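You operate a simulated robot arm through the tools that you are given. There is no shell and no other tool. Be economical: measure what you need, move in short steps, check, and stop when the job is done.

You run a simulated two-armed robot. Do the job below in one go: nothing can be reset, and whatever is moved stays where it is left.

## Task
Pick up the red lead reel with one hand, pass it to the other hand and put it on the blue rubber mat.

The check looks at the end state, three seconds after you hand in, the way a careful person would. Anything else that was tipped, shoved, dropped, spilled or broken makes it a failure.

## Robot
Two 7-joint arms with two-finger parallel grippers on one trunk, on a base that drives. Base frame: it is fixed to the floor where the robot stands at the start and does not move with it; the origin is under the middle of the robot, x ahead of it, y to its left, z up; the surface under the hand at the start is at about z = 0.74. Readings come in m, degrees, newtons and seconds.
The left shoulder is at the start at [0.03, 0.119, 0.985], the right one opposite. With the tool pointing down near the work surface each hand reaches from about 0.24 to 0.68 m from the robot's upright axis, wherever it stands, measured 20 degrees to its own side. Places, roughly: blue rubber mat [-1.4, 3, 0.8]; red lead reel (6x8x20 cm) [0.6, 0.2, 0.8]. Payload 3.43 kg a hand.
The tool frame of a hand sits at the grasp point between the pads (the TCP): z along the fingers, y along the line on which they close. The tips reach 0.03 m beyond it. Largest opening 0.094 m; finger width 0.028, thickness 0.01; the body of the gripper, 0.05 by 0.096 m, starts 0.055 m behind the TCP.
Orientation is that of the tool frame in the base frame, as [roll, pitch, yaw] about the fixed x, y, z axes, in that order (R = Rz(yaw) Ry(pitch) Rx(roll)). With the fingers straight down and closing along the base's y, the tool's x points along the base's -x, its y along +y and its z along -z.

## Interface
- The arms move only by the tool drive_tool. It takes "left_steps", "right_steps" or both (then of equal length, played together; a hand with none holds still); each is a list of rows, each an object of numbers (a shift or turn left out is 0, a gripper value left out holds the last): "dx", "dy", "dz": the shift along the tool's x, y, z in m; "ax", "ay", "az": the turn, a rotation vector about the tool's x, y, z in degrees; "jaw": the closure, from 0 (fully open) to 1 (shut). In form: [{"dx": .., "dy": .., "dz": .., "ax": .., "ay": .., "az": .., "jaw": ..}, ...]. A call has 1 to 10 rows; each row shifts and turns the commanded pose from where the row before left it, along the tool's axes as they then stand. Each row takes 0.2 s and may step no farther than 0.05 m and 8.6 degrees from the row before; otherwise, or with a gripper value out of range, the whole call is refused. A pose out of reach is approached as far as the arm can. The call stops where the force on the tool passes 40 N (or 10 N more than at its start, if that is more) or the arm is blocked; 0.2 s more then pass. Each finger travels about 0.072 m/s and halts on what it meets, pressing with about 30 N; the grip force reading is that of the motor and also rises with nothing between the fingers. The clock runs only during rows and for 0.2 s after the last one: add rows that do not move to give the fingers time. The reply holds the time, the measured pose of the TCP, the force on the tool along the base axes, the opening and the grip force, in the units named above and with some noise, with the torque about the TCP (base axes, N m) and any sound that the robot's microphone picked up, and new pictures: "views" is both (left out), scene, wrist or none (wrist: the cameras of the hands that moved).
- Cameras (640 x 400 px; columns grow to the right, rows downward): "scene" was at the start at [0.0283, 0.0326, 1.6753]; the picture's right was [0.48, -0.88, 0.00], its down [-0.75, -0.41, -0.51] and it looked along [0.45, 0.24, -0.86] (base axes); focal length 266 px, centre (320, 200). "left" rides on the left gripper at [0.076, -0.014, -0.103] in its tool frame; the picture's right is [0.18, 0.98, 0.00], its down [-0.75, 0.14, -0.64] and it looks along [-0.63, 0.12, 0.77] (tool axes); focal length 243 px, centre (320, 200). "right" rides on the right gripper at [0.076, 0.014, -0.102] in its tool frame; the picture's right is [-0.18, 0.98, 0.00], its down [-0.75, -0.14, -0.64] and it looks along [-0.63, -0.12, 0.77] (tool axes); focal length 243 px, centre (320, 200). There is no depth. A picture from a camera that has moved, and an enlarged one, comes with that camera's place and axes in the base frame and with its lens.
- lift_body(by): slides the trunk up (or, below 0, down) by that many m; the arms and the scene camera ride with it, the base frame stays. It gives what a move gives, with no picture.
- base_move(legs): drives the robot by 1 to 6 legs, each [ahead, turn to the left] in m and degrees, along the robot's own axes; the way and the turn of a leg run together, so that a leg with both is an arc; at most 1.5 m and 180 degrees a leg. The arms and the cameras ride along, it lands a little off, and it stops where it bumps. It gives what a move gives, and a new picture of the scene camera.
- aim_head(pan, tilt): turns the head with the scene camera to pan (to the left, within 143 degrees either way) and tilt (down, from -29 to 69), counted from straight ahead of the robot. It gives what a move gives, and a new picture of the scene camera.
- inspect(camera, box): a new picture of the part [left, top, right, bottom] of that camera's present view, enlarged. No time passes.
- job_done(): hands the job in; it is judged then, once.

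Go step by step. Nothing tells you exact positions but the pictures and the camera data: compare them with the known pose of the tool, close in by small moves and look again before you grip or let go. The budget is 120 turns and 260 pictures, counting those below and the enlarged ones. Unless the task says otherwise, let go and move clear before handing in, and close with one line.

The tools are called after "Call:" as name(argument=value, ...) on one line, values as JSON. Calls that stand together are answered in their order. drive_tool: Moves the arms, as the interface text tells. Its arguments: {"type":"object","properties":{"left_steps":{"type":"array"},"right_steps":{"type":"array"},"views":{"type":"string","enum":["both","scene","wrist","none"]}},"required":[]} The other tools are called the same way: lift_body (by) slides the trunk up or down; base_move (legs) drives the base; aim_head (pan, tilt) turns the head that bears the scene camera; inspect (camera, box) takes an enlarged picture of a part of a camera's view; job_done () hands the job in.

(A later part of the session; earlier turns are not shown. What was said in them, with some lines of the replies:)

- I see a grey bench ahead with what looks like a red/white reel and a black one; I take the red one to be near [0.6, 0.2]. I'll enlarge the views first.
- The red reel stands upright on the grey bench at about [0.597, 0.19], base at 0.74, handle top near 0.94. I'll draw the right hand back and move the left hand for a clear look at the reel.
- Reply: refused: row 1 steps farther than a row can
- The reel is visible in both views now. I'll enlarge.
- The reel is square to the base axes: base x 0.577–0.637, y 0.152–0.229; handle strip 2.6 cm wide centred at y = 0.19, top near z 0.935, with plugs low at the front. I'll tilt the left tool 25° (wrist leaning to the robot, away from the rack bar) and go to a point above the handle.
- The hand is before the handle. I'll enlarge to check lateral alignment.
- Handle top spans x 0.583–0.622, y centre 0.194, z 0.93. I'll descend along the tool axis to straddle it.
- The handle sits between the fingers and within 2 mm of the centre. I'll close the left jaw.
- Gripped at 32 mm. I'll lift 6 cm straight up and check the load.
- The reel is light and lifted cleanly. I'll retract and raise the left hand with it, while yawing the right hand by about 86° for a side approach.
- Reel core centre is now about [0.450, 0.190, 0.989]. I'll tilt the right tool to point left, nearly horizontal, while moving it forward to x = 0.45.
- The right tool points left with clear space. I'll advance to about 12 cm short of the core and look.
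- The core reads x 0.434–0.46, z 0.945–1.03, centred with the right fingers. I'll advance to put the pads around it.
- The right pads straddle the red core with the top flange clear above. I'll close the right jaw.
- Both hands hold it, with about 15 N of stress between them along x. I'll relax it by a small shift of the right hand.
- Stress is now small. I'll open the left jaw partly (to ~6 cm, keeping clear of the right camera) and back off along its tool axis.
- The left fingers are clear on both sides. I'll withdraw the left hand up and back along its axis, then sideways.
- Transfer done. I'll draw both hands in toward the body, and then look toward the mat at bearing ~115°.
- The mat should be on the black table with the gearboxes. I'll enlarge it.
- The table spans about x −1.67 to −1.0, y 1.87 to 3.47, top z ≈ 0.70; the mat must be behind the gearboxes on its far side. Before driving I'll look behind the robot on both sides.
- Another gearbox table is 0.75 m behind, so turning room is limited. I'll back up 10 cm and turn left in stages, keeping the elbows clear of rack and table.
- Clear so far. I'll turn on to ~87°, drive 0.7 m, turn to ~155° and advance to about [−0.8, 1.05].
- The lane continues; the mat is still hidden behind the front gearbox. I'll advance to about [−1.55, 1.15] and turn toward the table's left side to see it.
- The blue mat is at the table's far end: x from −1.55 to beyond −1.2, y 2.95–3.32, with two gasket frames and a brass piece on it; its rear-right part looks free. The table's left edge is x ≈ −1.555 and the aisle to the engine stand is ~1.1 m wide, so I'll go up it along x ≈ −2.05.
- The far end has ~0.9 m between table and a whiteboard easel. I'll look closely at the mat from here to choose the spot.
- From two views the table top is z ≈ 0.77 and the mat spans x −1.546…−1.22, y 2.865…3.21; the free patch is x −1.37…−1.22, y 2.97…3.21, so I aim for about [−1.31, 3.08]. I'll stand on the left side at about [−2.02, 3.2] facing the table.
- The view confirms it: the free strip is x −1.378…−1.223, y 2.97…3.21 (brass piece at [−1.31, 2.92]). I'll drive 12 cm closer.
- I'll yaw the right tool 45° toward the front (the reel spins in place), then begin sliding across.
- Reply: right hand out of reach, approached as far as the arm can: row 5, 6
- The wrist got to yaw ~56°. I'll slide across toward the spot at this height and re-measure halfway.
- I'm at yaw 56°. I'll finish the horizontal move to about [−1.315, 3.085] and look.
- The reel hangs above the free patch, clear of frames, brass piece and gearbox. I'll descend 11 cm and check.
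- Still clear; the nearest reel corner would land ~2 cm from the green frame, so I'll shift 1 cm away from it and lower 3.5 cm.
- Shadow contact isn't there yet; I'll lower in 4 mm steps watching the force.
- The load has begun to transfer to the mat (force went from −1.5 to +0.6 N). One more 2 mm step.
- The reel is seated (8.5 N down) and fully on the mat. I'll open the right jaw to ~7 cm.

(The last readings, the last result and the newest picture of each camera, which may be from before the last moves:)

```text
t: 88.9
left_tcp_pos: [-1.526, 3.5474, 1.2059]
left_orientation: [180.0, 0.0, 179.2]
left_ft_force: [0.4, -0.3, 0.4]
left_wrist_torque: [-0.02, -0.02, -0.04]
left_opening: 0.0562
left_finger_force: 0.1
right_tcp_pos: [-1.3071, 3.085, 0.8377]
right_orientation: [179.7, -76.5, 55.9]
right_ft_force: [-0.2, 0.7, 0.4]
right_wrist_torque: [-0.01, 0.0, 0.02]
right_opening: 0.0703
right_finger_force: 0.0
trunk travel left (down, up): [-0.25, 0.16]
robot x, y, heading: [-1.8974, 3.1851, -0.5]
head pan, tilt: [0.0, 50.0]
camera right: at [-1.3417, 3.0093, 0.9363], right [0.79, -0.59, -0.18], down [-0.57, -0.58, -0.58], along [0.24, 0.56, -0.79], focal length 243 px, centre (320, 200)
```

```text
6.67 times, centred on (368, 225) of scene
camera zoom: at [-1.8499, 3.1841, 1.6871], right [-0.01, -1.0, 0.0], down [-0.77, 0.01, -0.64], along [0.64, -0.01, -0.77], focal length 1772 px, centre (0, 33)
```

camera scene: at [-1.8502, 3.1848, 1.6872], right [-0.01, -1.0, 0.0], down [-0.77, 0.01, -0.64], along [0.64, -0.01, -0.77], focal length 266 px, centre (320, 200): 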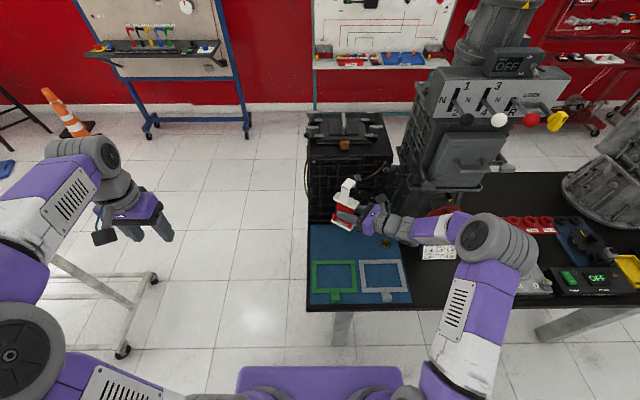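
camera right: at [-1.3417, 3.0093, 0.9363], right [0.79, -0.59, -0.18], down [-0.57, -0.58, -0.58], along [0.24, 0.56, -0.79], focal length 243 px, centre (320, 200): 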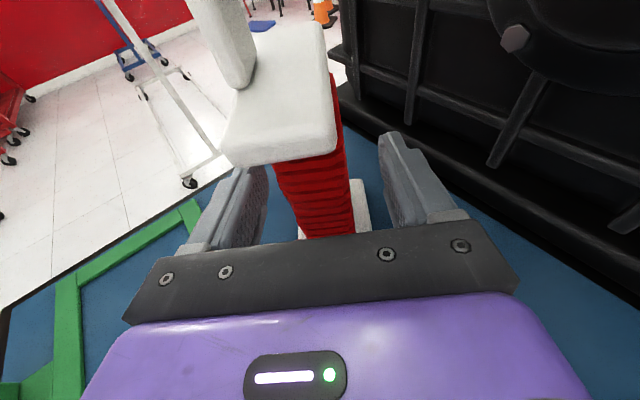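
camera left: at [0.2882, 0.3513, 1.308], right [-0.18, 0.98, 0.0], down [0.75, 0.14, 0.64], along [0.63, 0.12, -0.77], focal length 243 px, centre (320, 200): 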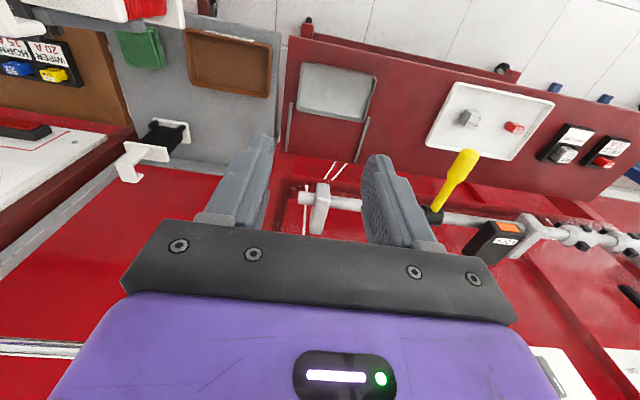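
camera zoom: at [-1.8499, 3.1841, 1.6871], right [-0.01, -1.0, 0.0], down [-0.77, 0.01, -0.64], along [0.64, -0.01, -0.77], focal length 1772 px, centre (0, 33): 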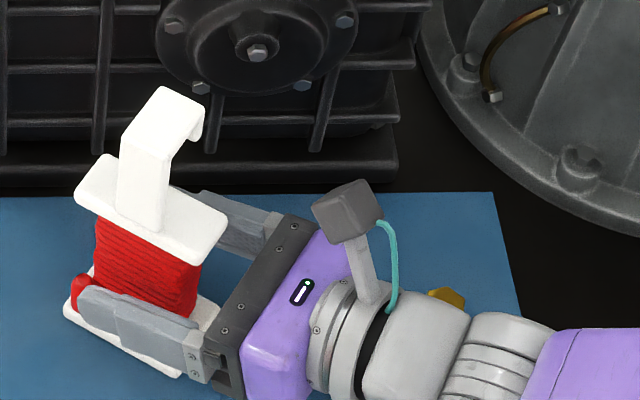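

Released with no residual force and the reel stands upright. I'll back the right hand straight out along its tool axis, then raise it.

Call:
drive_tool(right_steps=[{"dz": -0.02}, {"dz": -0.025}, {"dz": -0.025}, {"dz": -0.025}, {}])

Call:
inspect(camera="scene", box=[290, 180, 450, 310])

```text
t: 90.1
left_tcp_pos: [-1.5255, 3.5477, 1.2052]
left_orientation: [179.9, 0.0, 179.2]
left_ft_force: [0.0, -0.9, 0.1]
left_wrist_torque: [0.0, 0.03, 0.0]
left_opening: 0.0561
left_finger_force: 0.1
right_tcp_pos: [-1.3593, 3.007, 0.8595]
right_orientation: [179.8, -76.5, 55.8]
right_ft_force: [-0.5, 0.8, 0.0]
right_wrist_torque: [0.02, 0.0, 0.0]
right_opening: 0.0704
right_finger_force: 0.2
trunk travel left (down, up): [-0.25, 0.16]
robot x, y, heading: [-1.8962, 3.1858, -0.9]
head pan, tilt: [0.0, 50.0]
camera scene: at [-1.8496, 3.1844, 1.6871], right [-0.01, -1.0, 0.0], down [-0.77, 0.01, -0.64], along [0.64, -0.01, -0.77], focal length 266 px, centre (320, 200)
camera right: at [-1.393, 2.932, 0.9584], right [0.79, -0.59, -0.18], down [-0.57, -0.58, -0.58], along [0.24, 0.56, -0.79], focal length 243 px, centre (320, 200)
```

scene: 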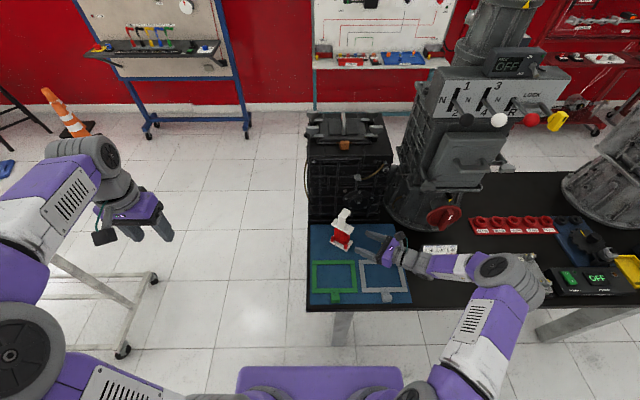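
right: 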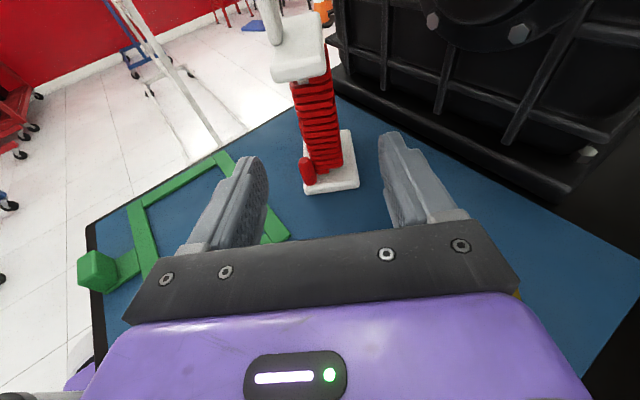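

```text
3.08 times, centred on (370, 245) of scene
camera zoom: at [-1.8496, 3.1844, 1.6871], right [-0.01, -1.0, 0.0], down [-0.77, 0.01, -0.64], along [0.64, -0.01, -0.77], focal length 818 px, centre (166, 62)
```

zoom: 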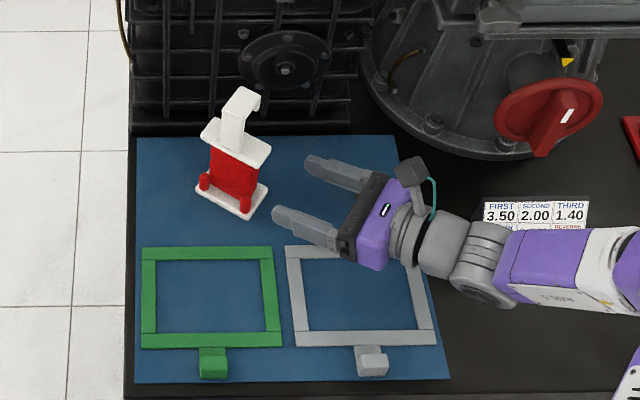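

The reel stands upright on the mat, clear of everything. I'll raise the right hand away.

Call:
drive_tool(right_steps=[{"dx": 0.035, "dz": -0.015}, {"dx": 0.035, "dz": -0.012}, {"dx": 0.035, "dz": -0.012}, {"dx": 0.035, "dz": -0.01}, {"dx": 0.03, "dz": -0.01}, {"dy": -0.03}, {"dy": -0.03}, {}])

Call:
inspect(camera="scene", box=[290, 180, 530, 310])

```text
t: 91.9
left_tcp_pos: [-1.5259, 3.5473, 1.2055]
left_orientation: [-179.9, 0.0, 179.2]
left_ft_force: [-0.1, 0.0, 0.3]
left_wrist_torque: [-0.01, -0.04, 0.0]
left_opening: 0.0563
left_finger_force: 0.1
right_tcp_pos: [-1.4186, 3.0255, 1.0387]
right_orientation: [179.9, -76.5, 55.9]
right_ft_force: [0.1, -0.2, -0.6]
right_wrist_torque: [0.02, 0.01, 0.03]
right_opening: 0.0703
right_finger_force: 0.1
trunk travel left (down, up): [-0.25, 0.16]
robot x, y, heading: [-1.8958, 3.1839, -0.8]
head pan, tilt: [0.0, 50.0]
camera scene: at [-1.8495, 3.1838, 1.6871], right [-0.01, -1.0, 0.0], down [-0.77, 0.01, -0.64], along [0.64, -0.01, -0.77], focal length 266 px, centre (320, 200)
camera right: at [-1.4526, 2.9511, 1.1369], right [0.79, -0.59, -0.18], down [-0.57, -0.58, -0.58], along [0.24, 0.56, -0.79], focal length 243 px, centre (320, 200)
```

scene: 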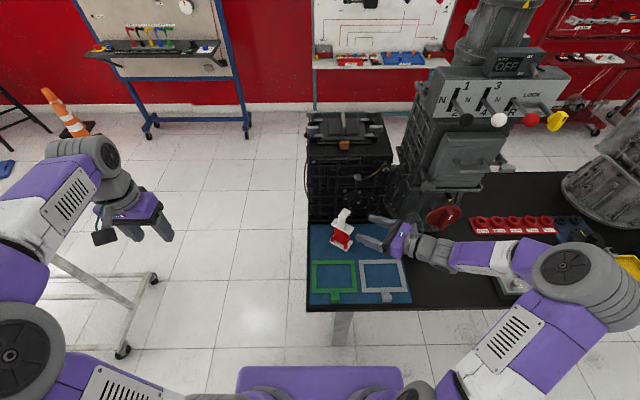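
right: 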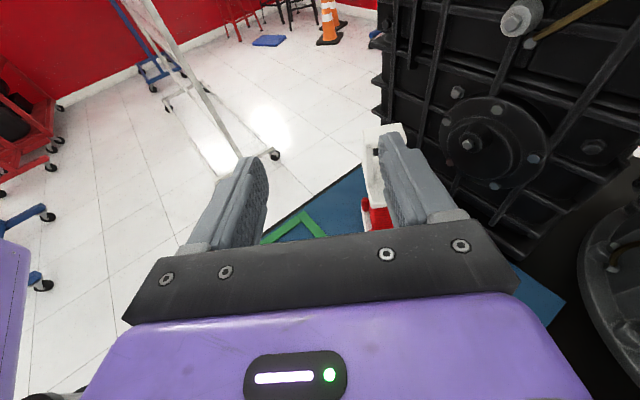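

```text
2.67 times, centred on (410, 245) of scene
camera zoom: at [-1.8495, 3.1838, 1.6871], right [-0.01, -1.0, 0.0], down [-0.77, 0.01, -0.64], along [0.64, -0.01, -0.77], focal length 709 px, centre (80, 80)
```

zoom: 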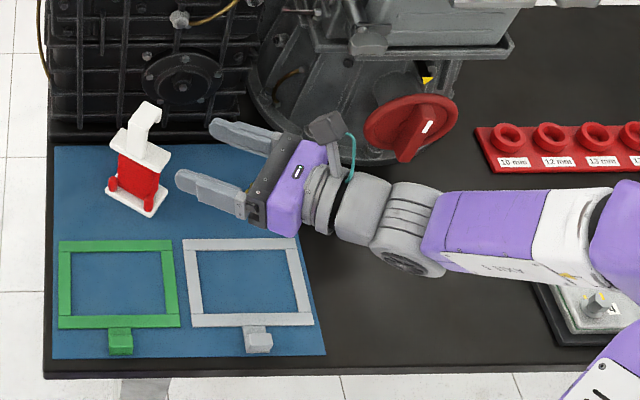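

The reel is standing on the mat. I'll back the robot 20 cm off so the hidden items on the table can be checked.

Call:
base_move(legs=[[-0.25, 0]])

Call:
inspect(camera="scene", box=[290, 150, 530, 290])

```text
t: 93.7
left_tcp_pos: [-1.7778, 3.5504, 1.2053]
left_orientation: [180.0, 0.0, 179.1]
left_ft_force: [0.0, 0.5, 0.1]
left_wrist_torque: [-0.02, -0.01, -0.02]
left_opening: 0.0566
left_finger_force: 0.1
right_tcp_pos: [-1.6709, 3.0278, 1.0387]
right_orientation: [179.7, -76.5, 55.9]
right_ft_force: [0.0, -0.5, 0.2]
right_wrist_torque: [0.0, 0.03, 0.02]
right_opening: 0.0706
right_finger_force: 0.0
trunk travel left (down, up): [-0.25, 0.16]
robot x, y, heading: [-2.145, 3.1895, -0.9]
head pan, tilt: [0.0, 50.0]
camera scene: at [-2.1017, 3.1877, 1.6872], right [-0.02, -1.0, 0.0], down [-0.77, 0.01, -0.64], along [0.64, -0.01, -0.77], focal length 266 px, centre (320, 200)
```

scene: 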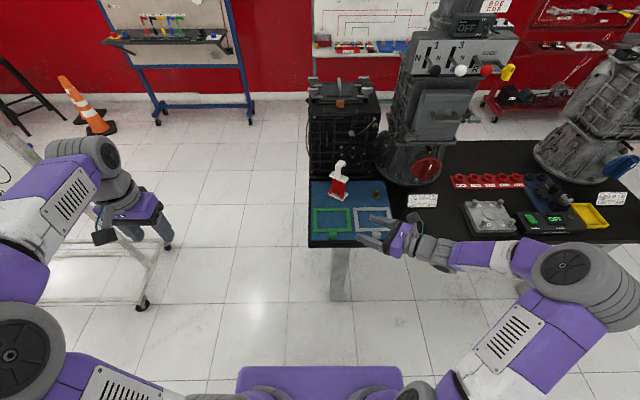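

```text
2.67 times, centred on (410, 220) of scene
camera zoom: at [-2.1017, 3.1877, 1.6872], right [-0.02, -1.0, 0.0], down [-0.77, 0.01, -0.64], along [0.64, -0.01, -0.77], focal length 709 px, centre (80, 147)
```

zoom: 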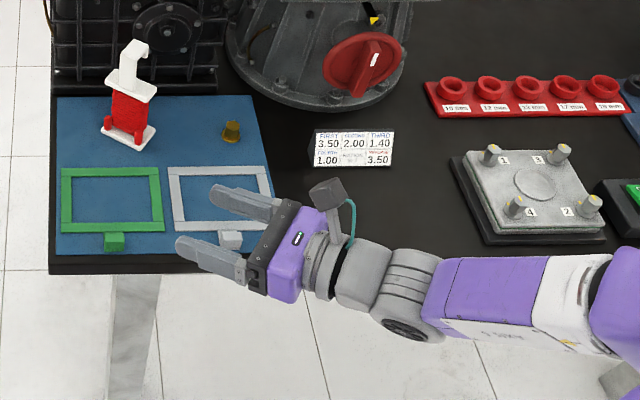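

The reel stands upright on the blue mat. The frames, brass piece, label card and other items look undisturbed, and both hands are clear, so I'm handing in.

Call:
job_done()

```text
The job is handed in.
```

The red lead reel was picked up with the left hand, passed to the right hand, and now stands upright on the blue rubber mat; in the last pictures everything else around it looked undisturbed.
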